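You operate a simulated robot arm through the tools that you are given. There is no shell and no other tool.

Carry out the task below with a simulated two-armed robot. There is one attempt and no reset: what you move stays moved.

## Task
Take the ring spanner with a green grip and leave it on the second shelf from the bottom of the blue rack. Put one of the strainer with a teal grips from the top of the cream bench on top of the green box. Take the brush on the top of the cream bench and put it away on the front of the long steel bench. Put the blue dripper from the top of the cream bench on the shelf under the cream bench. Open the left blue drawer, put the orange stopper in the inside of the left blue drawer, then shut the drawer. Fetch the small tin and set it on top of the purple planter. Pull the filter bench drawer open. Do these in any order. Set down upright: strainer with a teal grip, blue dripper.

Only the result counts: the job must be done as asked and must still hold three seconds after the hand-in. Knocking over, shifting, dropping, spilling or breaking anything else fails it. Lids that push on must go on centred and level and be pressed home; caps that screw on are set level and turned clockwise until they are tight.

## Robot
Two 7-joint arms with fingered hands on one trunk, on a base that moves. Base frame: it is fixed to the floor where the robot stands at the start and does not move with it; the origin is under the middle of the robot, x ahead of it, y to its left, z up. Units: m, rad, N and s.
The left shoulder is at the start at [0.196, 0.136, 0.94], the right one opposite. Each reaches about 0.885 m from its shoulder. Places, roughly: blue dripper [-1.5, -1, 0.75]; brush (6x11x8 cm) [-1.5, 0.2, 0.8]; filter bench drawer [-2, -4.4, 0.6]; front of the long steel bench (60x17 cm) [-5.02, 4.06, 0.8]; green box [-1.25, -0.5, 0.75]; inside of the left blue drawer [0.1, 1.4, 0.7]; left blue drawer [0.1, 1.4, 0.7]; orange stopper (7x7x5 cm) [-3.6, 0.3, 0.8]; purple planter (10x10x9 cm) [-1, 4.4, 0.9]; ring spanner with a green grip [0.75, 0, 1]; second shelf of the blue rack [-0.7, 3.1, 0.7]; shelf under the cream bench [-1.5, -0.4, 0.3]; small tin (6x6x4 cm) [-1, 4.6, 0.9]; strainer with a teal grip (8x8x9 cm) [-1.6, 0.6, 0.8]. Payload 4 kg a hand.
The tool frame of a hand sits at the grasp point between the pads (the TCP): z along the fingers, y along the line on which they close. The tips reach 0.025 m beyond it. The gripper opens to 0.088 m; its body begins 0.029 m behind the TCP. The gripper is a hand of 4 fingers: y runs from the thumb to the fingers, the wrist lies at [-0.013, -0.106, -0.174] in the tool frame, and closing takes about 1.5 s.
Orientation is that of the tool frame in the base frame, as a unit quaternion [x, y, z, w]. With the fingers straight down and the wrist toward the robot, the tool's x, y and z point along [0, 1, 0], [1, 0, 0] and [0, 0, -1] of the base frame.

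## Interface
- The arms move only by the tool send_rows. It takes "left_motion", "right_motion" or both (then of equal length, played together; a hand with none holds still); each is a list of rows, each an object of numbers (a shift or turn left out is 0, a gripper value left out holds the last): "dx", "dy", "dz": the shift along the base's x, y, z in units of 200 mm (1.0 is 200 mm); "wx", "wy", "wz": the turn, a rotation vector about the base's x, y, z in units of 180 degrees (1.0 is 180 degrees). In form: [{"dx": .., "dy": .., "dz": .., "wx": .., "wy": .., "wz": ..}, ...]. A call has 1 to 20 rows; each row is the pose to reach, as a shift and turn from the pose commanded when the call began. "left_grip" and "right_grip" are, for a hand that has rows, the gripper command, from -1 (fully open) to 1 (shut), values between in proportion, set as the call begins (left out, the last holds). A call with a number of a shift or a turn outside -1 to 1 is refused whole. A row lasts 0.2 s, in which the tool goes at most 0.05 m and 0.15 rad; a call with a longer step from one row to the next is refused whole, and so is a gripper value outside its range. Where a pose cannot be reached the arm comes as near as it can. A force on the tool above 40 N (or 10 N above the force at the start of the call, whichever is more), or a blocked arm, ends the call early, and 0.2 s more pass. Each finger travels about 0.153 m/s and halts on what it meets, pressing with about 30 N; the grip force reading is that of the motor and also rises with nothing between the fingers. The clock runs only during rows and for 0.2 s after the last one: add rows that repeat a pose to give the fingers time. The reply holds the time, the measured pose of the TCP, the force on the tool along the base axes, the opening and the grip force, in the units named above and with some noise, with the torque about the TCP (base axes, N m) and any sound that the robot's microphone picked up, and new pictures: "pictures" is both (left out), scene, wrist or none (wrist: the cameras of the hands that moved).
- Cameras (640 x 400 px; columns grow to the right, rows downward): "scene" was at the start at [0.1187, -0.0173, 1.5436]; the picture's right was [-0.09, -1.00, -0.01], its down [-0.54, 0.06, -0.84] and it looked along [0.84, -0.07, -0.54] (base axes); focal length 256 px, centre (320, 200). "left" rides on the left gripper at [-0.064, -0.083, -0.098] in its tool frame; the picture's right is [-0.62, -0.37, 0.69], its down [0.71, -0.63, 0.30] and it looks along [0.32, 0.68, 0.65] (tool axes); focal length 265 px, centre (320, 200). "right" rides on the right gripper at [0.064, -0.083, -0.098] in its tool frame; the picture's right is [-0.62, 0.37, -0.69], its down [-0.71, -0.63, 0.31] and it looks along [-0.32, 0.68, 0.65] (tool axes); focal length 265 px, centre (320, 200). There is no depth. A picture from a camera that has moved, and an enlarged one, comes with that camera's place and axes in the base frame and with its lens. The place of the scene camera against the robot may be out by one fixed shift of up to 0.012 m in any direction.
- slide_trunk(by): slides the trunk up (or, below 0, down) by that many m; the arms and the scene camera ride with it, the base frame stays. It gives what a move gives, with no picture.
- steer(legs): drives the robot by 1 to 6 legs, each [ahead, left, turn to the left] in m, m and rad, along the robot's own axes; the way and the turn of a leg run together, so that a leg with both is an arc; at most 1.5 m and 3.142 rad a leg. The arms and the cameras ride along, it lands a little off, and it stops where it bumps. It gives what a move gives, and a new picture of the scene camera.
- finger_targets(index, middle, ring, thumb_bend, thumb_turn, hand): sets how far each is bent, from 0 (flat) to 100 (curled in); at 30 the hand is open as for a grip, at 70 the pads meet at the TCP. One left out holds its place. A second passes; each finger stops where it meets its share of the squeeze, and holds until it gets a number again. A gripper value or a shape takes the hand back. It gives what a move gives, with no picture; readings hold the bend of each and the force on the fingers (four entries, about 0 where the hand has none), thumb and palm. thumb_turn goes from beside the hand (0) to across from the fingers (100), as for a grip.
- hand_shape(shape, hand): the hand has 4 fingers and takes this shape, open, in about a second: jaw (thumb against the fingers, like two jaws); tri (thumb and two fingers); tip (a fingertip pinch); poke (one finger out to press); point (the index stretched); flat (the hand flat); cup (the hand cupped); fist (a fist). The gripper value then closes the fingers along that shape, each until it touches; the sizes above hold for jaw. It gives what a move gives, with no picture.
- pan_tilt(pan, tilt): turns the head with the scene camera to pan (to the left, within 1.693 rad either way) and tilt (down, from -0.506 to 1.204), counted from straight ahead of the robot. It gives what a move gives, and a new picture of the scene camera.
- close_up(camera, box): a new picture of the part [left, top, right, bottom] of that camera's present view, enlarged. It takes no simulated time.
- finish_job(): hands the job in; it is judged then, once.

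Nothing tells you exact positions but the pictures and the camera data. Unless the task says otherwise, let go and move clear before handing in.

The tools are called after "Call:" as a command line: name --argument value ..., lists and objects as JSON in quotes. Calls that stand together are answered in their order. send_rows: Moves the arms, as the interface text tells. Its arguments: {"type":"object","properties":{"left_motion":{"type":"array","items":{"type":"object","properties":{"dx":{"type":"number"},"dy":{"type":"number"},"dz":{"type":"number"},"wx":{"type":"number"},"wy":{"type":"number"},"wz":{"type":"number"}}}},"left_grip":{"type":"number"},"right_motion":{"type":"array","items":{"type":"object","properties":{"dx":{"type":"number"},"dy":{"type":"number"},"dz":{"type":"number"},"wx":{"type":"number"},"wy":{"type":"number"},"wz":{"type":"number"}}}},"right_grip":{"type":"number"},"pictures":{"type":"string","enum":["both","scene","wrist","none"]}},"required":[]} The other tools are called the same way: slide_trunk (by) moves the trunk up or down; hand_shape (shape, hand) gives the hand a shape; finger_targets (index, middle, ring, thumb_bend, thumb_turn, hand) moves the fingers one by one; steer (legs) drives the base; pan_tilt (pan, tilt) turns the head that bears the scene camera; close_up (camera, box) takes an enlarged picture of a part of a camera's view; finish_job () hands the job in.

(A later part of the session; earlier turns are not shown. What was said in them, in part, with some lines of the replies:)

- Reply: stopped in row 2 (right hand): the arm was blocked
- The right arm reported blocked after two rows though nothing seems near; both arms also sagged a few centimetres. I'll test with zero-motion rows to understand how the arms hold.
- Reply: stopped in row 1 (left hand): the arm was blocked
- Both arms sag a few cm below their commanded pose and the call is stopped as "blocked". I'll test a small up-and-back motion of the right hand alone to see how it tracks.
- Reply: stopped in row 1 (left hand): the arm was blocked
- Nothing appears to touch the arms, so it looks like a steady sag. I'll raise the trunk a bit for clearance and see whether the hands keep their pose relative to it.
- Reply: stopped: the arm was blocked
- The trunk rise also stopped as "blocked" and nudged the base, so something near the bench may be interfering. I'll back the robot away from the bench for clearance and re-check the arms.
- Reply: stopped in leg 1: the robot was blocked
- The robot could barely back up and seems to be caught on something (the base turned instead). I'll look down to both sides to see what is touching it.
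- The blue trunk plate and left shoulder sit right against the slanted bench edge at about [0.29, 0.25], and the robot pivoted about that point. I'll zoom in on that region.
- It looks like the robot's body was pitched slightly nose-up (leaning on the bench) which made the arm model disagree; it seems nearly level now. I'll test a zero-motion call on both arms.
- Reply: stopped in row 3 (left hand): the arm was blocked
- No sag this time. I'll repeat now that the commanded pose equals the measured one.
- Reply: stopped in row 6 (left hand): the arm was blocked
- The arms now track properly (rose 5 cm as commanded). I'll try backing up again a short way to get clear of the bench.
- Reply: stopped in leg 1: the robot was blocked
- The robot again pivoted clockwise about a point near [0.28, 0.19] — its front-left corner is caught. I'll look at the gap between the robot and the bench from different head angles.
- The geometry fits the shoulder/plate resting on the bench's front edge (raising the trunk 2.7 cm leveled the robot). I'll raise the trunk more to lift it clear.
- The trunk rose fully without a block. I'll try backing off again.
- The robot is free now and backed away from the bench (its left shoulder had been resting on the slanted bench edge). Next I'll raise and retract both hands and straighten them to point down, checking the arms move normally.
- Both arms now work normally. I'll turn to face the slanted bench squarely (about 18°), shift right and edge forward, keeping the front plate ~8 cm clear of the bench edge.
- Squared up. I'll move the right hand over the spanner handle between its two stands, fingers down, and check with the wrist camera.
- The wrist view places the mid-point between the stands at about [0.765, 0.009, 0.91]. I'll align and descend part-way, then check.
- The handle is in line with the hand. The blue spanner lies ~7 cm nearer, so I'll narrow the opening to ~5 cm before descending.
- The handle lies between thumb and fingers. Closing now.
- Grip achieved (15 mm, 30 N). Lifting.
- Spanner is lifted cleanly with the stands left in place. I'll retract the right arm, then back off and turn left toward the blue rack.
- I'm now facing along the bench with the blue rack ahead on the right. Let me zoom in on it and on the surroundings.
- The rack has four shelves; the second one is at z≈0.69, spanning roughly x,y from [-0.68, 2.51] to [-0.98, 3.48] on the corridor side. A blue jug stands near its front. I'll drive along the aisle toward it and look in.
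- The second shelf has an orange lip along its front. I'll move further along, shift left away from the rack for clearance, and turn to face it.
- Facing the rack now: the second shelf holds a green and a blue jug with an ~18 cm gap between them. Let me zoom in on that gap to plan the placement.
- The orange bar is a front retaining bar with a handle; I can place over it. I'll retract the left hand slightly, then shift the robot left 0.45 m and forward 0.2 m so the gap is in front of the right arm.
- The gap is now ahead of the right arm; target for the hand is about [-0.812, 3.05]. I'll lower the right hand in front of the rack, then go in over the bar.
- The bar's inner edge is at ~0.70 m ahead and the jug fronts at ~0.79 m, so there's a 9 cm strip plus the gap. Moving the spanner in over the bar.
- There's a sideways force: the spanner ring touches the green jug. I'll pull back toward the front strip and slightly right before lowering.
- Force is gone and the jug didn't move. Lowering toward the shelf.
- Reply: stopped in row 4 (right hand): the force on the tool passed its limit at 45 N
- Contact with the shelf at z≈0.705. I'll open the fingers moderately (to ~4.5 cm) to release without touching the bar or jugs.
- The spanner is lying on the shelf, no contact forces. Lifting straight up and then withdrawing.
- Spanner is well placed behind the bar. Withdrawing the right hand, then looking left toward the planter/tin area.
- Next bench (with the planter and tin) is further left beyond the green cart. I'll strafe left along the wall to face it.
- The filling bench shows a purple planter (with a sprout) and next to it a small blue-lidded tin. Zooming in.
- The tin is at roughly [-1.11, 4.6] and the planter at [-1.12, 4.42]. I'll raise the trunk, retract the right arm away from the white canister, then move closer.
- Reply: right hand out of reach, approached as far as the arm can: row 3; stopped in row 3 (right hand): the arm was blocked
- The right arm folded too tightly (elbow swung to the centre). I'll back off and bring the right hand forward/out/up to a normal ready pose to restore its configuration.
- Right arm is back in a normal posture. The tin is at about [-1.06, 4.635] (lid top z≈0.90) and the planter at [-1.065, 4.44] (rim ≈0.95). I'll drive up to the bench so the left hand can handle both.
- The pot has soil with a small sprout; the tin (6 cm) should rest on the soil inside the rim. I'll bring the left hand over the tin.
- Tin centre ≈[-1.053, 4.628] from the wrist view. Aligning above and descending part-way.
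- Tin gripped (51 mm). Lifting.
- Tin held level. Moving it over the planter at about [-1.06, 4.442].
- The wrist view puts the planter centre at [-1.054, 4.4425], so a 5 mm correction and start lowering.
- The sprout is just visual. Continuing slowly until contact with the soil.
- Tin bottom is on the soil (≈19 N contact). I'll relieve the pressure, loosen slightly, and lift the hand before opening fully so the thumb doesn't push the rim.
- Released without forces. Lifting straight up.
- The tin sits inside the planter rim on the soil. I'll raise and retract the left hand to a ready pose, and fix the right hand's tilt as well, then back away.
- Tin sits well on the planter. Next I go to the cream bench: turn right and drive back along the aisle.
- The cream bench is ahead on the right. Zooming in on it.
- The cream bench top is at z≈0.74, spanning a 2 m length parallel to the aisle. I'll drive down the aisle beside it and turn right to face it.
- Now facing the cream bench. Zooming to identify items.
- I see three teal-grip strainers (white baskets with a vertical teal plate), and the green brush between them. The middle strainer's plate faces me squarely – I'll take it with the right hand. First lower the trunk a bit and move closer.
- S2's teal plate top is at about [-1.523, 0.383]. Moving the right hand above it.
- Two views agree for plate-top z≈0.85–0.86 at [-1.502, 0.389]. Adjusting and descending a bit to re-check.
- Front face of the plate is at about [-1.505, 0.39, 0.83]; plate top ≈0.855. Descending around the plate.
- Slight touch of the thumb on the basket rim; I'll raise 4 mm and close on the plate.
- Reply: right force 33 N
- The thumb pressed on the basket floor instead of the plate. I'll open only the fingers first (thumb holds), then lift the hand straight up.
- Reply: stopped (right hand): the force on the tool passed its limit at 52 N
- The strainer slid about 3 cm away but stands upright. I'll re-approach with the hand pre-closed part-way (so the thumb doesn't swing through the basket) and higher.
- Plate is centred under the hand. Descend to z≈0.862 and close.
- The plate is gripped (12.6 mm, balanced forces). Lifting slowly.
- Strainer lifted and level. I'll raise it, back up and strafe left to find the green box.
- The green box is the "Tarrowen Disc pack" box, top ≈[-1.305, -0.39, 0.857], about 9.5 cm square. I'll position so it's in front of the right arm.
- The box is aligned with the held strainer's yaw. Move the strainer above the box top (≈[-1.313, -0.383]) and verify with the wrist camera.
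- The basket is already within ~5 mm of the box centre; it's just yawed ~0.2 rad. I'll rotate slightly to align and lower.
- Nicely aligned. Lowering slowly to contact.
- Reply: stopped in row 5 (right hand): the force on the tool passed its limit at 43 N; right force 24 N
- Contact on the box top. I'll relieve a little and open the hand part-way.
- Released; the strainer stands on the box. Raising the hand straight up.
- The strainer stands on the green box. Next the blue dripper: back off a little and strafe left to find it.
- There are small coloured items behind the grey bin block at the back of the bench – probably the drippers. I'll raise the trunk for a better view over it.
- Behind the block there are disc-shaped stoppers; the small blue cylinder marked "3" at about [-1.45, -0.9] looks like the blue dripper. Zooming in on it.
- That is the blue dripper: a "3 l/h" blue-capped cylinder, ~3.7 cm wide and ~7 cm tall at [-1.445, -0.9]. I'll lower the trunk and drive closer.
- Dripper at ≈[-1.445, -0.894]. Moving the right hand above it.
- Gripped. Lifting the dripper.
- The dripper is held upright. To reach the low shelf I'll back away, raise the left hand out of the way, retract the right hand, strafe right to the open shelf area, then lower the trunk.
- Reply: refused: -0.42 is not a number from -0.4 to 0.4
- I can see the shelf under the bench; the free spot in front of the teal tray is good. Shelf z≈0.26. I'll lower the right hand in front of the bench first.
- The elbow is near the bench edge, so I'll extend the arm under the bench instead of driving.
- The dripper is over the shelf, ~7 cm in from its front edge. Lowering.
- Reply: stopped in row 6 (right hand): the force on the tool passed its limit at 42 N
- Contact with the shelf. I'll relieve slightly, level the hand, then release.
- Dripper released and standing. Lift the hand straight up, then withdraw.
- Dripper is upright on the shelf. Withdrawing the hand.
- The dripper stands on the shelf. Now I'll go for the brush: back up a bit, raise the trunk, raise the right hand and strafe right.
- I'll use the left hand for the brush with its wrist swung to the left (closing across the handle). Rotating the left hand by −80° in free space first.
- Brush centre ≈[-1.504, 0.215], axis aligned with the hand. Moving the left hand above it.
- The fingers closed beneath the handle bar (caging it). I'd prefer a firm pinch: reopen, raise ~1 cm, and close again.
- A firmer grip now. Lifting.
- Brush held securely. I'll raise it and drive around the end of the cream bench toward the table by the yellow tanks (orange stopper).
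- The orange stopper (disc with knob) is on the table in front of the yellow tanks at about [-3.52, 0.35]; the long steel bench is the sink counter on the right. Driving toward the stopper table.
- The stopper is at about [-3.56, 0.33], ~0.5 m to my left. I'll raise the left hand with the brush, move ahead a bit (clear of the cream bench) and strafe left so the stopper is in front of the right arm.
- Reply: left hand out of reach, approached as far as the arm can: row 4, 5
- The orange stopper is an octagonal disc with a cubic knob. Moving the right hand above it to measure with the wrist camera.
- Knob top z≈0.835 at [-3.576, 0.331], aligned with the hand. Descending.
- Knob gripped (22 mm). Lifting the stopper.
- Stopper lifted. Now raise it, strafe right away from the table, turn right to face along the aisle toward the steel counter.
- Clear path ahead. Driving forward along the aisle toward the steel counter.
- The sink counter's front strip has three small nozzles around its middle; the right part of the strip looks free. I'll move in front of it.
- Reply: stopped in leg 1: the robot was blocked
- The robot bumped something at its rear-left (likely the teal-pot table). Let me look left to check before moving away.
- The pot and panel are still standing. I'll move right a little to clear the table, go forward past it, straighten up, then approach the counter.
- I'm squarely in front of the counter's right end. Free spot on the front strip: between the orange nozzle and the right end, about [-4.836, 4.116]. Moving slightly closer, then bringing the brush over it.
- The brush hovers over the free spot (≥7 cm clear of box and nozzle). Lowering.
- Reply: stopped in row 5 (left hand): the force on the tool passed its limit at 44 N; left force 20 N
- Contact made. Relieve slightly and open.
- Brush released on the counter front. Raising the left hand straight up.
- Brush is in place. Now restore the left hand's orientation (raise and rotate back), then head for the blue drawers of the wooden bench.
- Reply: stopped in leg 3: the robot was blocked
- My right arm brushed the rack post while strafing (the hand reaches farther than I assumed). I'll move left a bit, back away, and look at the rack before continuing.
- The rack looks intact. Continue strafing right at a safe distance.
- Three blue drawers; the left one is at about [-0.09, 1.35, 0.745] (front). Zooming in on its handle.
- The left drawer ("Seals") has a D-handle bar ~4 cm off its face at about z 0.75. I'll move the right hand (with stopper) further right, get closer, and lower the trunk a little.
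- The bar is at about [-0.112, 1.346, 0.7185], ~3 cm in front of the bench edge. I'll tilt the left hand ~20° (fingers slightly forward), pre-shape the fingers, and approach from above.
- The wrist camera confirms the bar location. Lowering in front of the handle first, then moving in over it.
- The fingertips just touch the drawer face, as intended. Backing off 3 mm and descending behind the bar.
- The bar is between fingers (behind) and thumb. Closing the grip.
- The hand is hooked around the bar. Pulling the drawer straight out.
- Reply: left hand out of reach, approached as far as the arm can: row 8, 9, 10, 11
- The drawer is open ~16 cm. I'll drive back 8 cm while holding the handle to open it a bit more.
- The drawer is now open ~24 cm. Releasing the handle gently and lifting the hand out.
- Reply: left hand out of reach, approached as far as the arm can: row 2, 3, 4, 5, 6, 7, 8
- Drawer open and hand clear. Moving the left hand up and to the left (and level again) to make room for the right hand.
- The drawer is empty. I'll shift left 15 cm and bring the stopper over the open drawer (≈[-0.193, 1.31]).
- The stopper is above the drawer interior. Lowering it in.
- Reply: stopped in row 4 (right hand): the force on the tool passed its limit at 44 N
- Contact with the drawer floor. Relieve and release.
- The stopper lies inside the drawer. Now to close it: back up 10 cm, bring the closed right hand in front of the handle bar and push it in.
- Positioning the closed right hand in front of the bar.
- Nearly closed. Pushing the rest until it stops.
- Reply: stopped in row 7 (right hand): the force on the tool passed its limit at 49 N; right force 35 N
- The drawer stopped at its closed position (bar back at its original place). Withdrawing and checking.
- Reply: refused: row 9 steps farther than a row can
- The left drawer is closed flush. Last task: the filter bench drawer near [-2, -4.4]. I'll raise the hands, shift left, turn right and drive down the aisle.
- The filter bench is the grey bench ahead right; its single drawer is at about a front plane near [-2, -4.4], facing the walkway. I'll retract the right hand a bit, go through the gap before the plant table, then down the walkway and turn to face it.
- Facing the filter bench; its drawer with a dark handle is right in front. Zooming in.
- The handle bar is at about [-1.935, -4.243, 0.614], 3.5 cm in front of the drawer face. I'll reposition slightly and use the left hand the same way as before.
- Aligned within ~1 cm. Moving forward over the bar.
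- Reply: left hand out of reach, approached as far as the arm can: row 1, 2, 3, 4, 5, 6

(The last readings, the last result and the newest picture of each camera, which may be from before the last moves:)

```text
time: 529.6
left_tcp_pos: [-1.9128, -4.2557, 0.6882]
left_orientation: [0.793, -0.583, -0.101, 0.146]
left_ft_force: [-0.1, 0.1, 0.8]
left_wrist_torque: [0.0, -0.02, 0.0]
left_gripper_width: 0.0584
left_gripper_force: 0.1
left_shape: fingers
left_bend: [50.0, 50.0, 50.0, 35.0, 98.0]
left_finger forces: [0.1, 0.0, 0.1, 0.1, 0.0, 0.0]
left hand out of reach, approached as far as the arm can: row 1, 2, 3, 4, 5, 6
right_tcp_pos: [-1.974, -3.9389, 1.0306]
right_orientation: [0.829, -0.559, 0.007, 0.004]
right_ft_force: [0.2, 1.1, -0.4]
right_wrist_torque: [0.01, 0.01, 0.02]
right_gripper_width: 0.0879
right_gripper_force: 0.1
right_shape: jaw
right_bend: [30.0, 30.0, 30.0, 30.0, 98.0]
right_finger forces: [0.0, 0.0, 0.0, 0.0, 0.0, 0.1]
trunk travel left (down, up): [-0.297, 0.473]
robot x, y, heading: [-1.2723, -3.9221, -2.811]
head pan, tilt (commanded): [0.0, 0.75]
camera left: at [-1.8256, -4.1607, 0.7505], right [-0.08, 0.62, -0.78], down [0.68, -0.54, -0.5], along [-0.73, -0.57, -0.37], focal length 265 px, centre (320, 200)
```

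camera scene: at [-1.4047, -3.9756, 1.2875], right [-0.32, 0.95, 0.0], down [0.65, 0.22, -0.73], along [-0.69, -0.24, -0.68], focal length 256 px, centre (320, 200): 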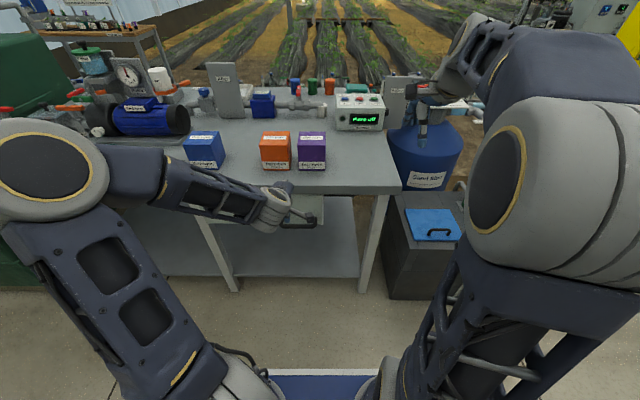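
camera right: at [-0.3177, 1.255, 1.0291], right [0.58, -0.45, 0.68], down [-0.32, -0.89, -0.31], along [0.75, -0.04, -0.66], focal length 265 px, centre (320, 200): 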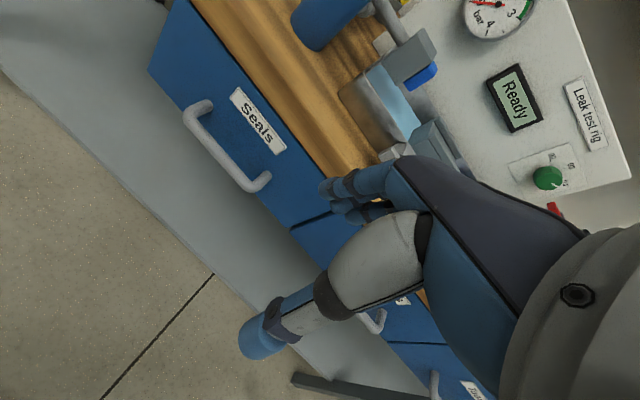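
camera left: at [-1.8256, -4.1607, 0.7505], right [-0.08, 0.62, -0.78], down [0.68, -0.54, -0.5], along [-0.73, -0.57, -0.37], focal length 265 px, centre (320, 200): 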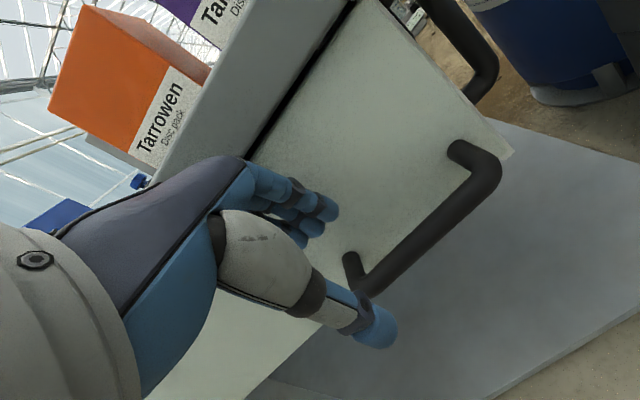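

The left arm's elbow-out posture limits its reach here. I'll retreat it and use the right hand instead, shifting the robot left.

Call:
send_rows --left_motion '[{"dx": 0.05, "dy": 0.02, "dz": 0.05}, {"dx": 0.12, "dy": 0.0, "dz": 0.15, "wx": 0.004, "wy": -0.0117}, {"dx": 0.19, "dy": -0.05, "dz": 0.3, "wx": 0.008, "wy": -0.0234}, {"dx": 0.24, "dy": -0.12, "dz": 0.45, "wx": 0.012, "wy": -0.0352}, {"dx": 0.28, "dy": -0.2, "dz": 0.6, "wx": 0.016, "wy": -0.0469}, {"dx": 0.3, "dy": -0.3, "dz": 0.75, "wx": 0.02, "wy": -0.0586}, {"dx": 0.3, "dy": -0.42, "dz": 0.88, "wx": 0.024, "wy": -0.0703}, {"dx": 0.3, "dy": -0.55, "dz": 1.0, "wx": 0.028, "wy": -0.082}, {"dx": 0.3, "dy": -0.68, "dz": 1.0, "wx": 0.032, "wy": -0.0938}, {"dx": 0.3, "dy": -0.75, "dz": 1.0, "wx": 0.0359, "wy": -0.1055}, {"dx": 0.3, "dy": -0.75, "dz": 1.0, "wx": 0.0359, "wy": -0.1055}]' --left_grip -1 --pictures "scene"

```text
time: 532.0
left_tcp_pos: [-1.8539, -4.4048, 0.8889]
left_orientation: [0.806, -0.593, -0.001, 0.004]
left_ft_force: [0.2, 0.4, -0.1]
left_wrist_torque: [-0.02, 0.0, 0.01]
left_gripper_width: 0.0877
left_gripper_force: 0.0
left_shape: jaw
left_bend: [30.0, 30.0, 30.0, 30.0, 98.0]
left_finger forces: [0.0, 0.0, 0.0, 0.0, 0.0, 0.1]
right_tcp_pos: [-1.973, -3.9389, 1.0291]
right_orientation: [0.83, -0.558, 0.008, 0.003]
right_ft_force: [-0.4, -0.2, -0.6]
right_wrist_torque: [-0.02, 0.0, 0.01]
right_gripper_width: 0.0879
right_gripper_force: 0.1
right_shape: jaw
right_bend: [30.0, 30.0, 30.0, 30.0, 98.0]
right_finger forces: [0.0, 0.0, 0.0, 0.0, 0.0, 0.0]
trunk travel left (down, up): [-0.297, 0.473]
robot x, y, heading: [-1.2708, -3.923, -2.809]
head pan, tilt (commanded): [0.0, 0.75]
camera scene: at [-1.4047, -3.9756, 1.2875], right [-0.32, 0.95, 0.0], down [0.65, 0.22, -0.73], along [-0.69, -0.24, -0.68], focal length 256 px, centre (320, 200)
```

scene: 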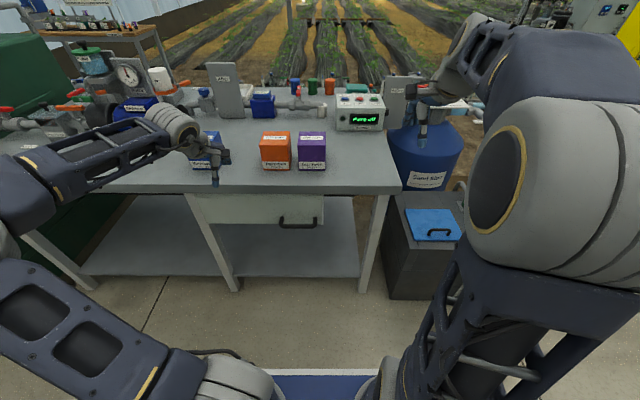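

Call:
send_rows --left_motion '[{"dx": 0.08, "dy": 0.03, "dz": 0.15}, {"dx": 0.16, "dy": 0.05, "dz": 0.3}, {"dx": 0.25, "dy": 0.08, "dz": 0.45}, {"dx": 0.35, "dy": 0.1, "dz": 0.6}, {"dx": 0.35, "dy": 0.1, "dz": 0.6}]' --pictures "none"

Call:
steer --legs '[[0, 0.19, 0]]'

Call:
send_rows --right_motion '[{"dx": 0.013, "dy": -0.05, "dz": -0.1, "wx": -0.0036, "wy": 0.0106, "wz": -0.002}, {"dx": 0.025, "dy": -0.1, "dz": -0.2, "wx": -0.0072, "wy": 0.0211, "wz": -0.004}, {"dx": 0.038, "dy": -0.15, "dz": -0.3, "wx": -0.0108, "wy": 0.0317, "wz": -0.006}, {"dx": 0.05, "dy": -0.2, "dz": -0.4, "wx": -0.0144, "wy": 0.0422, "wz": -0.008}, {"dx": 0.063, "dy": -0.25, "dz": -0.5, "wx": -0.018, "wy": 0.0528, "wz": -0.01}, {"dx": 0.076, "dy": -0.3, "dz": -0.6, "wx": -0.0215, "wy": 0.0633, "wz": -0.012}, {"dx": 0.088, "dy": -0.35, "dz": -0.7, "wx": -0.0251, "wy": 0.0739, "wz": -0.014}, {"dx": 0.1, "dy": -0.4, "dz": -0.8, "wx": -0.0287, "wy": 0.0844, "wz": -0.016}, {"dx": 0.114, "dy": -0.45, "dz": -0.9, "wx": -0.0323, "wy": 0.095, "wz": -0.018}, {"dx": 0.127, "dy": -0.498, "dz": -1.0, "wx": -0.0359, "wy": 0.1055, "wz": -0.02}, {"dx": 0.127, "dy": -0.498, "dz": -1.0, "wx": -0.0359, "wy": 0.1055, "wz": -0.02}]'

```text
time: 533.2
left_tcp_pos: [-1.7839, -4.3842, 1.0104]
left_orientation: [0.806, -0.592, -0.002, 0.003]
left_ft_force: [0.2, 0.3, -0.1]
left_wrist_torque: [0.0, -0.03, -0.01]
left_gripper_width: 0.0879
left_gripper_force: 0.1
left_shape: jaw
left_bend: [30.0, 30.0, 30.0, 30.0, 98.0]
left_finger forces: [0.1, 0.1, 0.1, 0.0, 0.0, 0.0]
right_tcp_pos: [-1.9726, -3.9386, 1.0322]
right_orientation: [0.83, -0.557, 0.008, 0.003]
right_ft_force: [-0.1, 0.2, -0.5]
right_wrist_torque: [0.0, -0.06, 0.0]
right_gripper_width: 0.0876
right_gripper_force: 0.1
right_shape: jaw
right_bend: [30.0, 30.0, 30.0, 30.0, 98.0]
right_finger forces: [0.0, 0.0, 0.0, 0.0, 0.1, 0.0]
trunk travel left (down, up): [-0.297, 0.473]
robot x, y, heading: [-1.2715, -3.9267, -2.815]
head pan, tilt (commanded): [0.0, 0.75]
```

```text
time: 534.8
left_tcp_pos: [-1.7257, -4.5612, 1.01]
left_orientation: [0.804, -0.595, -0.001, 0.003]
left_ft_force: [0.2, -0.2, -0.9]
left_wrist_torque: [0.01, -0.01, -0.01]
left_gripper_width: 0.0878
left_gripper_force: 0.1
left_shape: jaw
left_bend: [30.0, 30.0, 30.0, 30.0, 98.0]
left_finger forces: [0.0, 0.0, 0.0, 0.1, 0.0, 0.0]
right_tcp_pos: [-1.9121, -4.1155, 1.0308]
right_orientation: [0.829, -0.559, 0.008, 0.003]
right_ft_force: [0.0, 0.2, 0.3]
right_wrist_torque: [0.03, 0.05, 0.02]
right_gripper_width: 0.0876
right_gripper_force: 0.1
right_shape: jaw
right_bend: [30.0, 30.0, 30.0, 30.0, 98.0]
right_finger forces: [0.0, 0.1, 0.0, 0.0, 0.0, 0.0]
trunk travel left (down, up): [-0.297, 0.473]
robot x, y, heading: [-1.2126, -4.1048, -2.817]
head pan, tilt (commanded): [0.0, 0.75]
camera scene: at [-1.3444, -4.1544, 1.2875], right [-0.32, 0.95, 0.0], down [0.65, 0.22, -0.73], along [-0.69, -0.23, -0.68], focal length 256 px, centre (320, 200)
```

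scene: 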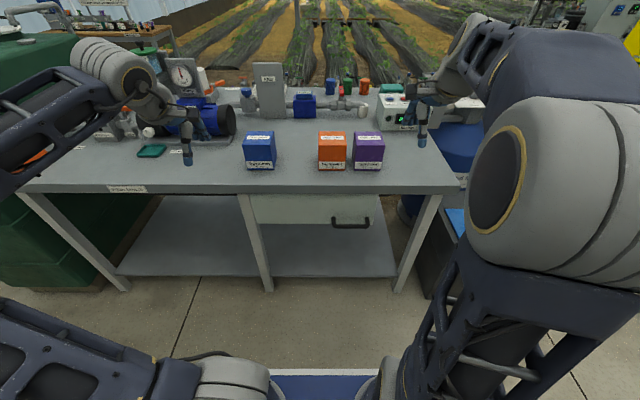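

```text
time: 537.1
left_tcp_pos: [-1.7258, -4.5623, 1.0106]
left_orientation: [0.805, -0.594, -0.001, 0.003]
left_ft_force: [-0.1, 0.0, 0.0]
left_wrist_torque: [0.01, 0.01, 0.03]
left_gripper_width: 0.0876
left_gripper_force: 0.0
left_shape: jaw
left_bend: [30.0, 30.0, 30.0, 30.0, 98.0]
left_finger forces: [0.0, 0.1, 0.0, 0.0, 0.1, 0.0]
right_tcp_pos: [-1.8873, -4.2149, 0.8329]
right_orientation: [0.799, -0.576, -0.099, 0.142]
right_ft_force: [0.2, -0.2, 0.8]
right_wrist_torque: [0.01, 0.01, 0.0]
right_gripper_width: 0.0877
right_gripper_force: 0.1
right_shape: jaw
right_bend: [30.0, 30.0, 30.0, 30.0, 98.0]
right_finger forces: [0.0, 0.1, 0.0, 0.0, 0.1, 0.1]
right hand out of reach, approached as far as the arm can: row 8
trunk travel left (down, up): [-0.297, 0.473]
robot x, y, heading: [-1.2102, -4.1016, -2.818]
head pan, tilt (commanded): [0.0, 0.75]
camera scene: at [-1.3444, -4.1543, 1.2875], right [-0.32, 0.95, 0.0], down [0.65, 0.22, -0.73], along [-0.69, -0.23, -0.68], focal length 256 px, centre (320, 200)
camera right: at [-1.7597, -4.2397, 0.8967], right [-0.3, 0.56, 0.77], down [0.24, 0.83, -0.51], along [-0.92, 0.03, -0.38], focal length 265 px, centre (320, 200)
```

scene: 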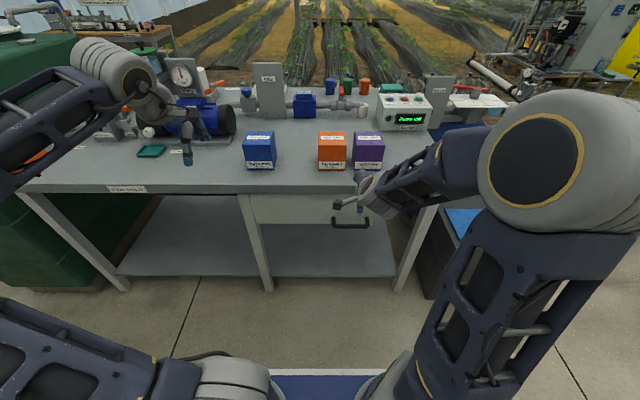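
right: 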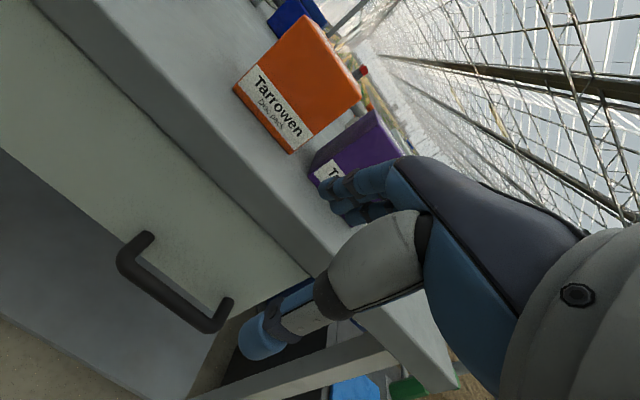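

Both arms work better when extended a bit more; I'll back up 9 cm and approach again with the right hand.

Call:
steer --legs '[[-0.09, 0, 0]]'

Call:
finger_targets --hand "right" --index 50 --middle 50 --ring 50 --thumb_bend 35 --thumb_turn 100

Call:
send_rows --right_motion '[{"dx": -0.1, "dy": -0.033, "dz": -0.1}, {"dx": -0.2, "dy": -0.066, "dz": -0.2}, {"dx": -0.3, "dy": -0.099, "dz": -0.32}, {"dx": -0.4, "dy": -0.131, "dz": -0.44}, {"dx": -0.4, "dy": -0.131, "dz": -0.56}, {"dx": -0.4, "dy": -0.131, "dz": -0.56}]'

```text
time: 538.2
left_tcp_pos: [-1.6399, -4.5312, 1.0096]
left_orientation: [0.804, -0.594, -0.002, 0.004]
left_ft_force: [-0.2, -0.8, -0.9]
left_wrist_torque: [0.01, -0.02, 0.01]
left_gripper_width: 0.0881
left_gripper_force: 0.1
left_shape: jaw
left_bend: [30.0, 30.0, 30.0, 30.0, 98.0]
left_finger forces: [0.1, 0.0, 0.0, 0.0, 0.1, 0.0]
right_tcp_pos: [-1.8006, -4.1858, 0.8329]
right_orientation: [0.799, -0.576, -0.098, 0.142]
right_ft_force: [1.1, 0.2, -0.2]
right_wrist_torque: [0.01, 0.04, 0.01]
right_gripper_width: 0.0874
right_gripper_force: 0.0
right_shape: jaw
right_bend: [30.0, 30.0, 30.0, 30.0, 98.0]
right_finger forces: [0.0, 0.1, 0.0, 0.1, 0.0, 0.1]
trunk travel left (down, up): [-0.297, 0.473]
robot x, y, heading: [-1.1262, -4.0739, -2.816]
head pan, tilt (commanded): [0.0, 0.75]
camera scene: at [-1.2583, -4.1254, 1.2875], right [-0.32, 0.95, 0.0], down [0.65, 0.22, -0.73], along [-0.69, -0.23, -0.68], focal length 256 px, centre (320, 200)
```

scene: 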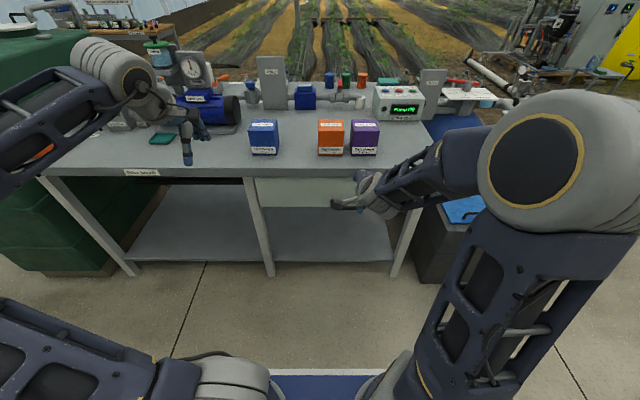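

```text
time: 539.2
left_tcp_pos: [-1.6404, -4.5325, 1.0106]
left_orientation: [0.804, -0.594, -0.001, 0.004]
left_ft_force: [-0.2, -0.3, 0.3]
left_wrist_torque: [0.01, 0.01, -0.01]
left_gripper_width: 0.0878
left_gripper_force: 0.1
left_shape: jaw
left_bend: [30.0, 30.0, 30.0, 30.0, 98.0]
left_finger forces: [0.0, 0.0, 0.0, 0.0, 0.0, 0.0]
right_tcp_pos: [-1.8003, -4.1848, 0.8338]
right_orientation: [0.799, -0.576, -0.098, 0.142]
right_ft_force: [-0.3, -0.6, 0.3]
right_wrist_torque: [0.01, -0.02, 0.02]
right_gripper_width: 0.0588
right_gripper_force: 0.1
right_shape: fingers
right_bend: [50.0, 50.0, 50.0, 35.0, 98.0]
right_finger forces: [0.0, 0.0, 0.0, 0.1, 0.0, 0.0]
trunk travel left (down, up): [-0.297, 0.473]
robot x, y, heading: [-1.1269, -4.0754, -2.822]
head pan, tilt (commanded): [0.0, 0.75]
```

```text
time: 540.6
left_tcp_pos: [-1.6402, -4.5319, 1.0094]
left_orientation: [0.805, -0.594, -0.001, 0.003]
left_ft_force: [-0.6, -0.9, 0.1]
left_wrist_torque: [-0.01, -0.01, 0.0]
left_gripper_width: 0.0875
left_gripper_force: 0.1
left_shape: jaw
left_bend: [30.0, 30.0, 30.0, 30.0, 98.0]
left_finger forces: [0.0, 0.0, 0.0, 0.1, 0.1, 0.0]
right_tcp_pos: [-1.8821, -4.2098, 0.7195]
right_orientation: [0.799, -0.577, -0.098, 0.142]
right_ft_force: [0.0, 0.5, -0.5]
right_wrist_torque: [0.03, -0.03, 0.02]
right_gripper_width: 0.0583
right_gripper_force: 0.0
right_shape: fingers
right_bend: [50.0, 50.0, 50.0, 35.0, 98.0]
right_finger forces: [0.0, 0.0, 0.0, 0.0, 0.0, 0.0]
trunk travel left (down, up): [-0.297, 0.473]
robot x, y, heading: [-1.1243, -4.0733, -2.821]
head pan, tilt (commanded): [0.0, 0.75]
camera scene: at [-1.2583, -4.1254, 1.2875], right [-0.32, 0.95, 0.0], down [0.65, 0.22, -0.73], along [-0.69, -0.23, -0.68], focal length 256 px, centre (320, 200)
camera right: at [-1.7559, -4.235, 0.7847], right [-0.3, 0.56, 0.77], down [0.24, 0.83, -0.5], along [-0.92, 0.03, -0.38], focal length 265 px, centre (320, 200)
```

scene: 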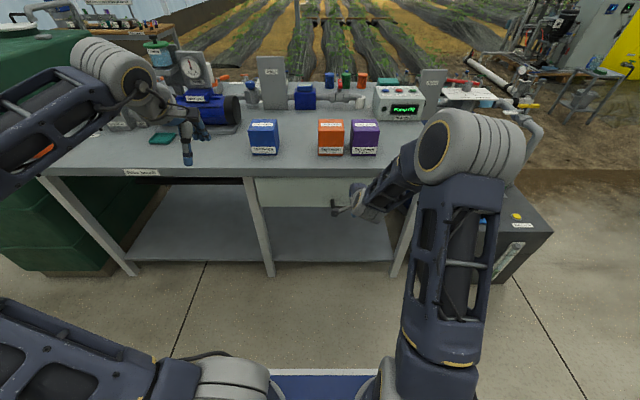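
right: 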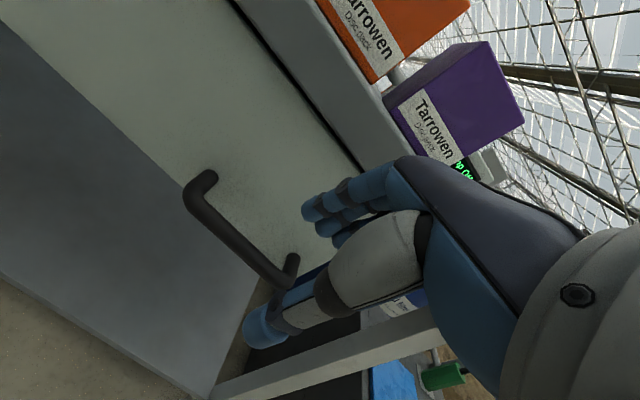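

The right arm is in a good posture and aligned with the bar. Lower a little, then move forward over it.

Call:
send_rows --right_motion '[{"dz": -0.1}, {"dz": -0.185}, {"dx": -0.07, "dy": -0.023, "dz": -0.185}, {"dx": -0.14, "dy": -0.046, "dz": -0.185}, {"dx": -0.21, "dy": -0.069, "dz": -0.185}, {"dx": -0.268, "dy": -0.088, "dz": -0.185}, {"dx": -0.268, "dy": -0.088, "dz": -0.185}]' --pictures "wrist"

```text
time: 542.2
left_tcp_pos: [-1.6405, -4.5317, 1.0095]
left_orientation: [0.804, -0.594, -0.001, 0.003]
left_ft_force: [-0.7, -0.4, 0.1]
left_wrist_torque: [-0.05, -0.01, 0.0]
left_gripper_width: 0.0876
left_gripper_force: 0.0
left_shape: jaw
left_bend: [30.0, 30.0, 30.0, 30.0, 98.0]
left_finger forces: [0.0, 0.0, 0.0, 0.0, 0.0, 0.1]
right_tcp_pos: [-1.9352, -4.2293, 0.6851]
right_orientation: [0.799, -0.576, -0.098, 0.142]
right_ft_force: [0.3, 0.0, 0.0]
right_wrist_torque: [0.02, 0.02, 0.01]
right_gripper_width: 0.0585
right_gripper_force: 0.0
right_shape: fingers
right_bend: [50.0, 50.0, 50.0, 35.0, 98.0]
right_finger forces: [0.0, 0.1, 0.1, 0.0, 0.0, 0.1]
trunk travel left (down, up): [-0.297, 0.473]
robot x, y, heading: [-1.1213, -4.0753, -2.82]
head pan, tilt (commanded): [0.0, 0.75]
camera right: at [-1.8084, -4.2535, 0.7486], right [-0.3, 0.56, 0.77], down [0.24, 0.83, -0.5], along [-0.92, 0.03, -0.38], focal length 265 px, centre (320, 200)
```

right: 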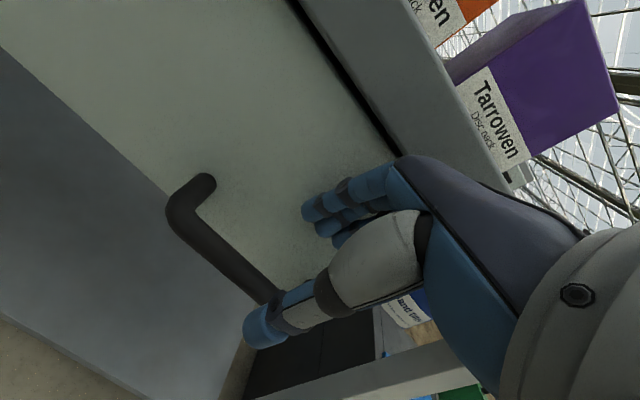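

Call:
send_rows --right_motion '[{"dz": -0.06}, {"dz": -0.12}, {"dz": -0.18}, {"dz": -0.24}, {"dz": -0.3}, {"dz": -0.345}, {"dz": -0.345}]' --pictures "wrist"

```text
time: 543.9
left_tcp_pos: [-1.6404, -4.5327, 1.0103]
left_orientation: [0.804, -0.595, -0.002, 0.003]
left_ft_force: [-1.0, 0.3, 0.5]
left_wrist_torque: [0.01, 0.0, -0.02]
left_gripper_width: 0.0878
left_gripper_force: 0.1
left_shape: jaw
left_bend: [30.0, 30.0, 30.0, 30.0, 98.0]
left_finger forces: [0.0, 0.1, 0.1, 0.1, 0.0, 0.0]
right_tcp_pos: [-1.933, -4.2292, 0.6146]
right_orientation: [0.799, -0.576, -0.098, 0.142]
right_ft_force: [-0.9, 0.0, 0.1]
right_wrist_torque: [0.0, 0.0, -0.03]
right_gripper_width: 0.0587
right_gripper_force: 0.1
right_shape: fingers
right_bend: [50.0, 50.0, 50.0, 35.0, 98.0]
right_finger forces: [0.1, 0.0, 0.0, 0.0, 0.0, 0.1]
trunk travel left (down, up): [-0.297, 0.473]
robot x, y, heading: [-1.1277, -4.0738, -2.818]
head pan, tilt (commanded): [0.0, 0.75]
camera right: at [-1.8072, -4.2538, 0.6789], right [-0.3, 0.56, 0.77], down [0.24, 0.83, -0.5], along [-0.92, 0.03, -0.38], focal length 265 px, centre (320, 200)
```

right: 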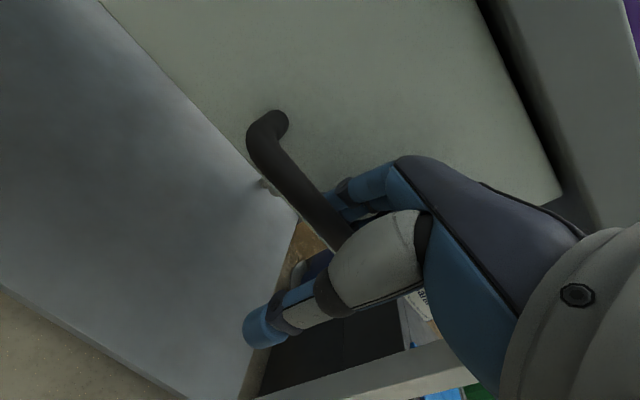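

The bar is between fingers and thumb. Closing.

Call:
send_rows --right_motion '[{"dz": 0}, {"dz": 0}, {"dz": 0}, {"dz": 0}, {"dz": 0}, {"dz": 0}, {"dz": 0}, {"dz": 0}]' --right_grip 1 --pictures "wrist"

```text
time: 545.6
left_tcp_pos: [-1.6405, -4.5312, 1.0097]
left_orientation: [0.805, -0.594, -0.001, 0.004]
left_ft_force: [0.0, 0.2, -0.1]
left_wrist_torque: [0.03, -0.01, -0.01]
left_gripper_width: 0.088
left_gripper_force: 0.1
left_shape: jaw
left_bend: [30.0, 30.0, 30.0, 30.0, 98.0]
left_finger forces: [0.0, 0.0, 0.0, 0.0, 0.0, 0.0]
right_tcp_pos: [-1.9335, -4.2298, 0.6143]
right_orientation: [0.799, -0.576, -0.099, 0.142]
right_ft_force: [0.5, -0.9, -12.1]
right_wrist_torque: [0.01, -0.05, 0.0]
right_gripper_width: 0.0
right_gripper_force: 29.2
right_shape: jaw
right_bend: [71.0, 70.0, 70.0, 72.0, 100.0]
right_finger forces: [6.8, 0.1, 2.5, 0.0, 15.7, 0.0]
trunk travel left (down, up): [-0.297, 0.473]
robot x, y, heading: [-1.126, -4.0702, -2.819]
head pan, tilt (commanded): [0.0, 0.75]
camera right: at [-1.807, -4.2538, 0.6785], right [-0.3, 0.56, 0.77], down [0.24, 0.83, -0.5], along [-0.92, 0.03, -0.39], focal length 265 px, centre (320, 200)
```

right: 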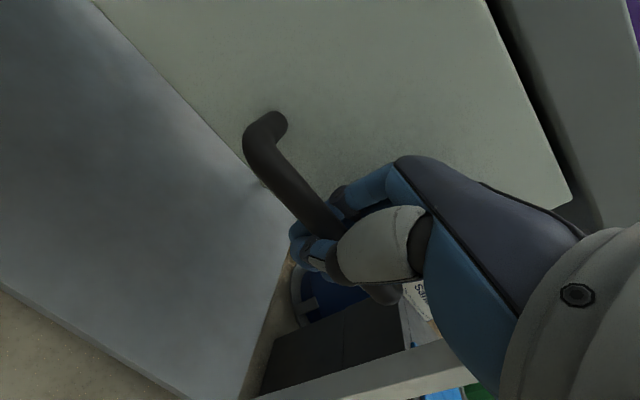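

Hooked. Pulling the drawer open.

Call:
send_rows --right_motion '[{"dx": 0.05, "dy": 0.016}, {"dx": 0.12, "dy": 0.039}, {"dx": 0.21, "dy": 0.069}, {"dx": 0.3, "dy": 0.098}, {"dx": 0.39, "dy": 0.128}, {"dx": 0.48, "dy": 0.157}, {"dx": 0.57, "dy": 0.187}, {"dx": 0.64, "dy": 0.21}, {"dx": 0.64, "dy": 0.21}]'

```text
time: 547.6
left_tcp_pos: [-1.6414, -4.5334, 1.0098]
left_orientation: [0.804, -0.594, -0.002, 0.003]
left_ft_force: [-0.3, 0.2, 0.7]
left_wrist_torque: [0.02, 0.01, 0.0]
left_gripper_width: 0.0876
left_gripper_force: 0.1
left_shape: jaw
left_bend: [30.0, 30.0, 30.0, 30.0, 98.0]
left_finger forces: [0.1, 0.0, 0.1, 0.1, 0.0, 0.0]
right_tcp_pos: [-1.8066, -4.1861, 0.615]
right_orientation: [0.8, -0.575, -0.098, 0.142]
right_ft_force: [0.8, -3.3, -15.9]
right_wrist_torque: [-0.01, -0.04, 0.01]
right_gripper_width: 0.0001
right_gripper_force: 29.7
right_shape: jaw
right_bend: [71.0, 70.0, 70.0, 72.0, 100.0]
right_finger forces: [6.9, 0.2, 3.2, 0.0, 17.2, 0.0]
trunk travel left (down, up): [-0.297, 0.473]
robot x, y, heading: [-1.1235, -4.0716, -2.822]
head pan, tilt (commanded): [0.0, 0.75]
camera scene: at [-1.2587, -4.1255, 1.2874], right [-0.32, 0.95, 0.0], down [0.65, 0.22, -0.73], along [-0.69, -0.23, -0.68], focal length 256 px, centre (320, 200)
camera right: at [-1.6795, -4.2117, 0.6789], right [-0.3, 0.56, 0.77], down [0.24, 0.83, -0.5], along [-0.92, 0.03, -0.39], focal length 265 px, centre (320, 200)
```

scene: 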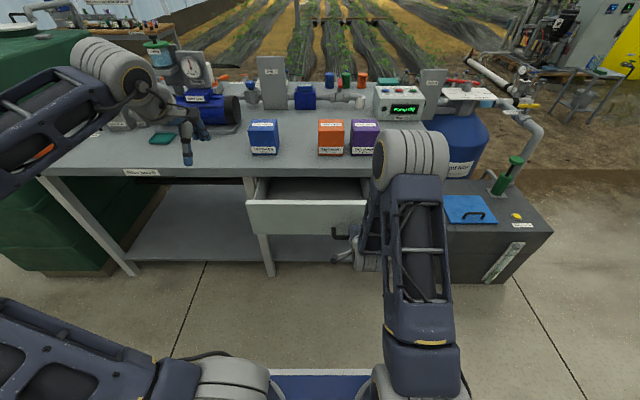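
right: 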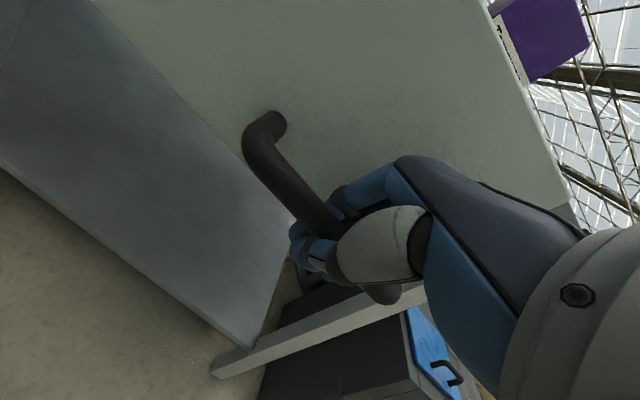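

The drawer is coming out. Driving back 10 cm to open it further.

Call:
steer --legs '[[-0.1, 0, 0]]'

```text
time: 548.8
left_tcp_pos: [-1.545, -4.4996, 1.01]
left_orientation: [0.804, -0.594, -0.001, 0.003]
left_ft_force: [0.5, -0.3, -0.6]
left_wrist_torque: [0.01, -0.03, 0.02]
left_gripper_width: 0.0876
left_gripper_force: 0.1
left_shape: jaw
left_bend: [30.0, 30.0, 30.0, 30.0, 98.0]
left_finger forces: [0.0, 0.0, 0.0, 0.0, 0.1, 0.1]
right_tcp_pos: [-1.7116, -4.1556, 0.6154]
right_orientation: [0.799, -0.576, -0.098, 0.141]
right_ft_force: [1.0, -5.4, -17.4]
right_wrist_torque: [-0.04, -0.04, 0.05]
right_gripper_width: 0.0002
right_gripper_force: 29.8
right_shape: jaw
right_bend: [71.0, 70.0, 70.0, 72.0, 100.0]
right_finger forces: [6.8, 0.3, 3.4, 0.0, 17.1, 0.0]
trunk travel left (down, up): [-0.297, 0.473]
robot x, y, heading: [-1.0305, -4.0441, -2.822]
head pan, tilt (commanded): [0.0, 0.75]
camera scene: at [-1.1635, -4.0938, 1.2874], right [-0.32, 0.95, 0.0], down [0.65, 0.22, -0.73], along [-0.69, -0.23, -0.68], focal length 256 px, centre (320, 200)
```

scene: 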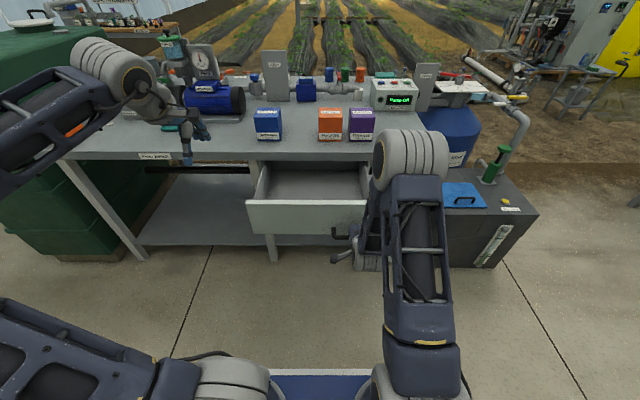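

Call:
send_rows --right_motion '[{"dx": 0.06, "dy": 0.02}, {"dx": 0.12, "dy": 0.04}, {"dx": 0.18, "dy": 0.06}, {"dx": 0.24, "dy": 0.079}, {"dx": 0.285, "dy": 0.094}, {"dx": 0.285, "dy": 0.094}]' --pictures "scene"

```text
time: 550.2
left_tcp_pos: [-1.5449, -4.5004, 1.0088]
left_orientation: [0.804, -0.594, -0.002, 0.004]
left_ft_force: [0.5, -0.3, -0.2]
left_wrist_torque: [0.02, -0.01, 0.0]
left_gripper_width: 0.0874
left_gripper_force: 0.1
left_shape: jaw
left_bend: [30.0, 30.0, 30.0, 30.0, 98.0]
left_finger forces: [0.0, 0.0, 0.0, 0.1, 0.0, 0.0]
right_tcp_pos: [-1.6547, -4.1368, 0.6139]
right_orientation: [0.8, -0.575, -0.098, 0.142]
right_ft_force: [-0.7, -5.0, -10.4]
right_wrist_torque: [0.01, 0.03, 0.03]
right_gripper_width: 0.0
right_gripper_force: 29.5
right_shape: jaw
right_bend: [71.0, 70.0, 70.0, 72.0, 100.0]
right_finger forces: [7.0, 0.2, 3.5, 0.0, 13.3, 0.0]
trunk travel left (down, up): [-0.297, 0.473]
robot x, y, heading: [-1.0347, -4.0423, -2.822]
head pan, tilt (commanded): [0.0, 0.75]
camera scene: at [-1.1634, -4.0938, 1.2875], right [-0.32, 0.95, 0.0], down [0.65, 0.22, -0.73], along [-0.69, -0.23, -0.68], focal length 256 px, centre (320, 200)
```

scene: 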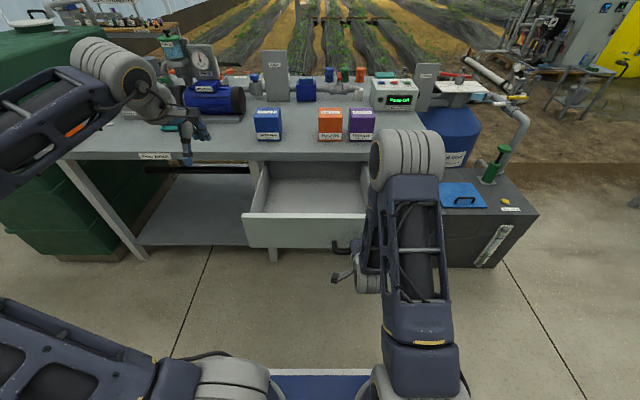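

The drawer is open ~29 cm. Releasing the handle and lifting the hand clear.

Call:
finger_targets --hand "right" --index 50 --middle 50 --ring 50 --thumb_bend 35

Call:
send_rows --right_motion '[{"dz": 0.0}, {"dz": 0.06}, {"dz": 0.15}, {"dz": 0.3}, {"dz": 0.45}, {"dz": 0.6}, {"dz": 0.8}, {"dz": 1.0}, {"dz": 1.0}]'

```text
time: 551.2
left_tcp_pos: [-1.5448, -4.5004, 1.0106]
left_orientation: [0.804, -0.594, -0.001, 0.002]
left_ft_force: [-0.3, -0.1, 0.0]
left_wrist_torque: [0.0, 0.03, 0.04]
left_gripper_width: 0.0878
left_gripper_force: 0.0
left_shape: jaw
left_bend: [30.0, 30.0, 30.0, 30.0, 98.0]
left_finger forces: [0.1, 0.1, 0.1, 0.1, 0.0, 0.0]
right_tcp_pos: [-1.6556, -4.1361, 0.6135]
right_orientation: [0.799, -0.576, -0.098, 0.142]
right_ft_force: [-0.2, -0.2, 0.7]
right_wrist_torque: [-0.04, 0.01, 0.0]
right_gripper_width: 0.0573
right_gripper_force: 0.0
right_shape: fingers
right_bend: [50.0, 50.0, 50.0, 35.0, 100.0]
right_finger forces: [0.0, 0.1, 0.1, 0.1, 0.1, 0.0]
trunk travel left (down, up): [-0.297, 0.473]
robot x, y, heading: [-1.0303, -4.0437, -2.821]
head pan, tilt (commanded): [0.0, 0.75]
```

```text
time: 553.2
left_tcp_pos: [-1.5444, -4.5012, 1.0096]
left_orientation: [0.804, -0.594, -0.001, 0.003]
left_ft_force: [0.0, 0.4, -0.1]
left_wrist_torque: [0.03, 0.02, 0.01]
left_gripper_width: 0.0877
left_gripper_force: 0.1
left_shape: jaw
left_bend: [30.0, 30.0, 30.0, 30.0, 98.0]
left_finger forces: [0.0, 0.0, 0.0, 0.0, 0.1, 0.1]
right_tcp_pos: [-1.6544, -4.1357, 0.8132]
right_orientation: [0.8, -0.575, -0.097, 0.141]
right_ft_force: [0.8, -0.1, 0.1]
right_wrist_torque: [0.0, 0.02, -0.01]
right_gripper_width: 0.0576
right_gripper_force: 0.0
right_shape: fingers
right_bend: [50.0, 50.0, 50.0, 35.0, 100.0]
right_finger forces: [0.0, 0.1, 0.0, 0.0, 0.0, 0.0]
right hand out of reach, approached as far as the arm can: row 5, 6
trunk travel left (down, up): [-0.297, 0.473]
robot x, y, heading: [-1.0321, -4.0444, -2.819]
head pan, tilt (commanded): [0.0, 0.75]
camera scene: at [-1.1632, -4.0937, 1.2875], right [-0.32, 0.95, 0.0], down [0.65, 0.22, -0.73], along [-0.69, -0.23, -0.68], focal length 256 px, centre (320, 200)
camera right: at [-1.527, -4.161, 0.8781], right [-0.3, 0.56, 0.77], down [0.24, 0.83, -0.5], along [-0.92, 0.03, -0.39], focal length 265 px, centre (320, 200)
```

scene: 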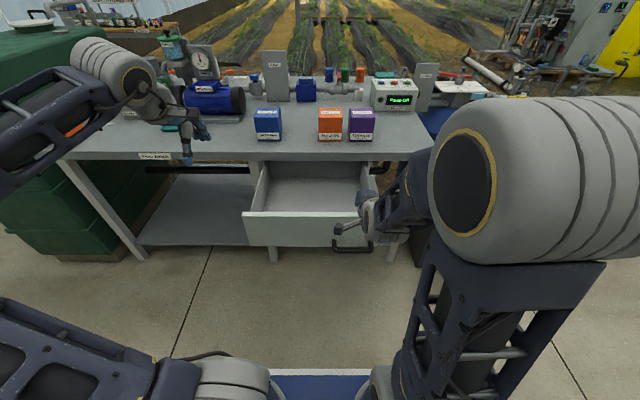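
right: 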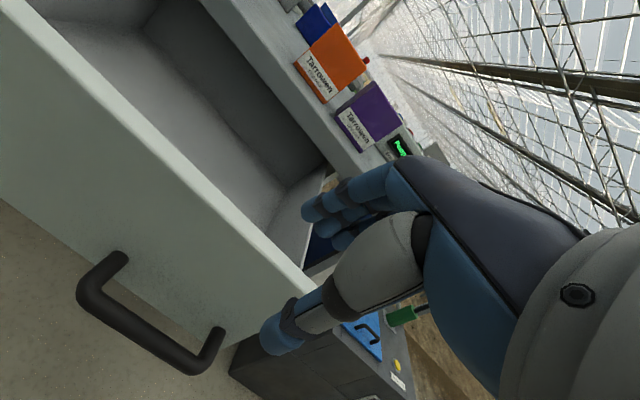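

The filter bench drawer stands open and the hand is clear. I'll raise the hand a bit more and take a final look before handing in.

Call:
send_rows --right_motion '[{"dz": 0.15}, {"dz": 0.3}, {"dz": 0.45}, {"dz": 0.6}, {"dz": 0.6}]' --right_grip -1 --pictures "none"

Call:
pan_tilt --pan 0.0 --tilt 0.85

Call:
close_up --camera "scene" --box '[220, 80, 420, 220]'

```text
time: 554.4
left_tcp_pos: [-1.546, -4.4993, 1.0102]
left_orientation: [0.804, -0.594, -0.001, 0.003]
left_ft_force: [-0.7, 0.2, 0.0]
left_wrist_torque: [0.0, 0.02, 0.01]
left_gripper_width: 0.0877
left_gripper_force: 0.1
left_shape: jaw
left_bend: [30.0, 30.0, 30.0, 30.0, 98.0]
left_finger forces: [0.0, 0.1, 0.1, 0.0, 0.0, 0.0]
right_tcp_pos: [-1.6542, -4.137, 0.936]
right_orientation: [0.8, -0.575, -0.098, 0.141]
right_ft_force: [1.1, -0.1, -0.2]
right_wrist_torque: [-0.04, 0.01, 0.02]
right_gripper_width: 0.0876
right_gripper_force: 0.0
right_shape: jaw
right_bend: [30.0, 30.0, 30.0, 30.0, 98.0]
right_finger forces: [0.0, 0.0, 0.0, 0.0, 0.0, 0.0]
trunk travel left (down, up): [-0.297, 0.473]
robot x, y, heading: [-1.0294, -4.0422, -2.816]
head pan, tilt (commanded): [0.0, 0.75]
```

```text
time: 555.1
left_tcp_pos: [-1.5447, -4.5005, 1.0102]
left_orientation: [0.804, -0.595, -0.001, 0.003]
left_ft_force: [-0.3, -0.5, -0.4]
left_wrist_torque: [0.02, 0.02, -0.03]
left_gripper_width: 0.0876
left_gripper_force: 0.0
left_shape: jaw
left_bend: [30.0, 30.0, 30.0, 30.0, 98.0]
left_finger forces: [0.1, 0.1, 0.1, 0.0, 0.0, 0.0]
right_tcp_pos: [-1.6553, -4.1366, 0.9344]
right_orientation: [0.799, -0.576, -0.098, 0.141]
right_ft_force: [0.5, 0.3, 0.4]
right_wrist_torque: [-0.02, -0.01, 0.0]
right_gripper_width: 0.0879
right_gripper_force: 0.1
right_shape: jaw
right_bend: [30.0, 30.0, 30.0, 30.0, 98.0]
right_finger forces: [0.0, 0.0, 0.1, 0.1, 0.0, 0.1]
trunk travel left (down, up): [-0.297, 0.473]
robot x, y, heading: [-1.029, -4.0431, -2.812]
head pan, tilt (commanded): [0.0, 0.85]
camera scene: at [-1.1587, -4.0922, 1.2795], right [-0.32, 0.95, 0.0], down [0.71, 0.24, -0.66], along [-0.63, -0.21, -0.75], focal length 256 px, centre (320, 200)
```

scene: 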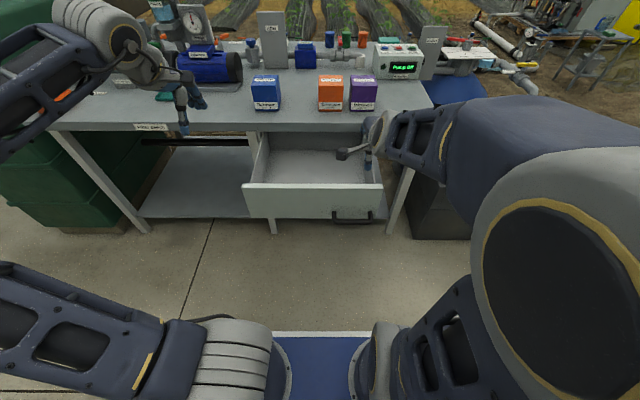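

```text
2.86 times, centred on (320, 150) of scene
camera zoom: at [-1.1587, -4.0922, 1.2795], right [-0.32, 0.95, 0.0], down [0.71, 0.24, -0.66], along [-0.63, -0.21, -0.75], focal length 732 px, centre (320, 343)
```

zoom: 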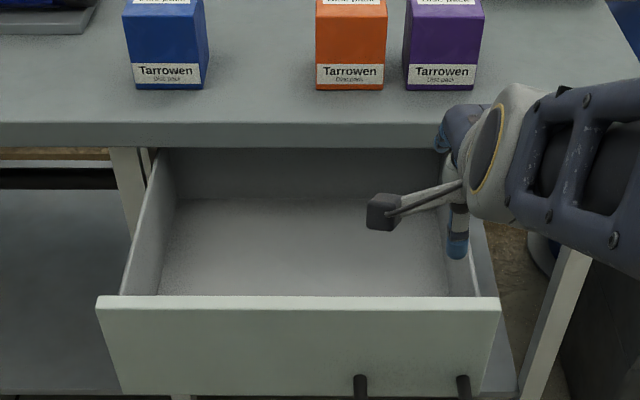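

All seven jobs look done: the spanner is on the rack's second shelf, and the strainer is on the green box. The brush is on the front of the steel bench, and the dripper is upright on the lower shelf. The stopper is in the shut left drawer, the tin is on the planter, and the filter bench drawer is open. Both hands are empty and clear, so I'm handing in.

Call:
finish_job

```text
The job is handed in.
```

I finished all seven jobs and handed in, but the result hasn't been reported back. Three contacts along the way could still count against it.

| Job | Where it ended up |
|---|---|
| Ring spanner (green grip) | On the second shelf of the blue rack, in the strip between the front bar and the two feed jugs |
| Strainer (teal grip) | Upright on the green "Disc pack" box, close to its back edge but fully on top |
| Brush | On the front of the long steel bench, to the right of the orange nozzle |
| Blue dripper ("3 l/h") | Upright on the shelf under the cream bench, about 8 cm in from the edge |
| Orange stopper | Inside the left blue drawer ("Seals"); the drawer was shut and looked flush with the one next to it |
| Small tin | On the soil of the purple planter, inside the rim |
| Filter bench drawer | Pulled open about 29 cm |

**Contacts that might count as disturbances:**
- **Wooden bench:** at the start, the robot's left shoulder seemed to be resting on the bench edge. It came free after I raised the lift (trunk).
- **Table with the teal pot:** the back of the robot bumped it while I was strafing. The pot and panel stayed upright, but I couldn't tell whether the table moved.
- **Blue rack:** my right arm touched a post. The rack and its contents looked undisturbed afterwards.

My first grip on the strainer also slid it about 3 cm on the bench before I picked it up properly. I didn't drive back to check the earlier placements right before handing in; they were fine when I last saw them.
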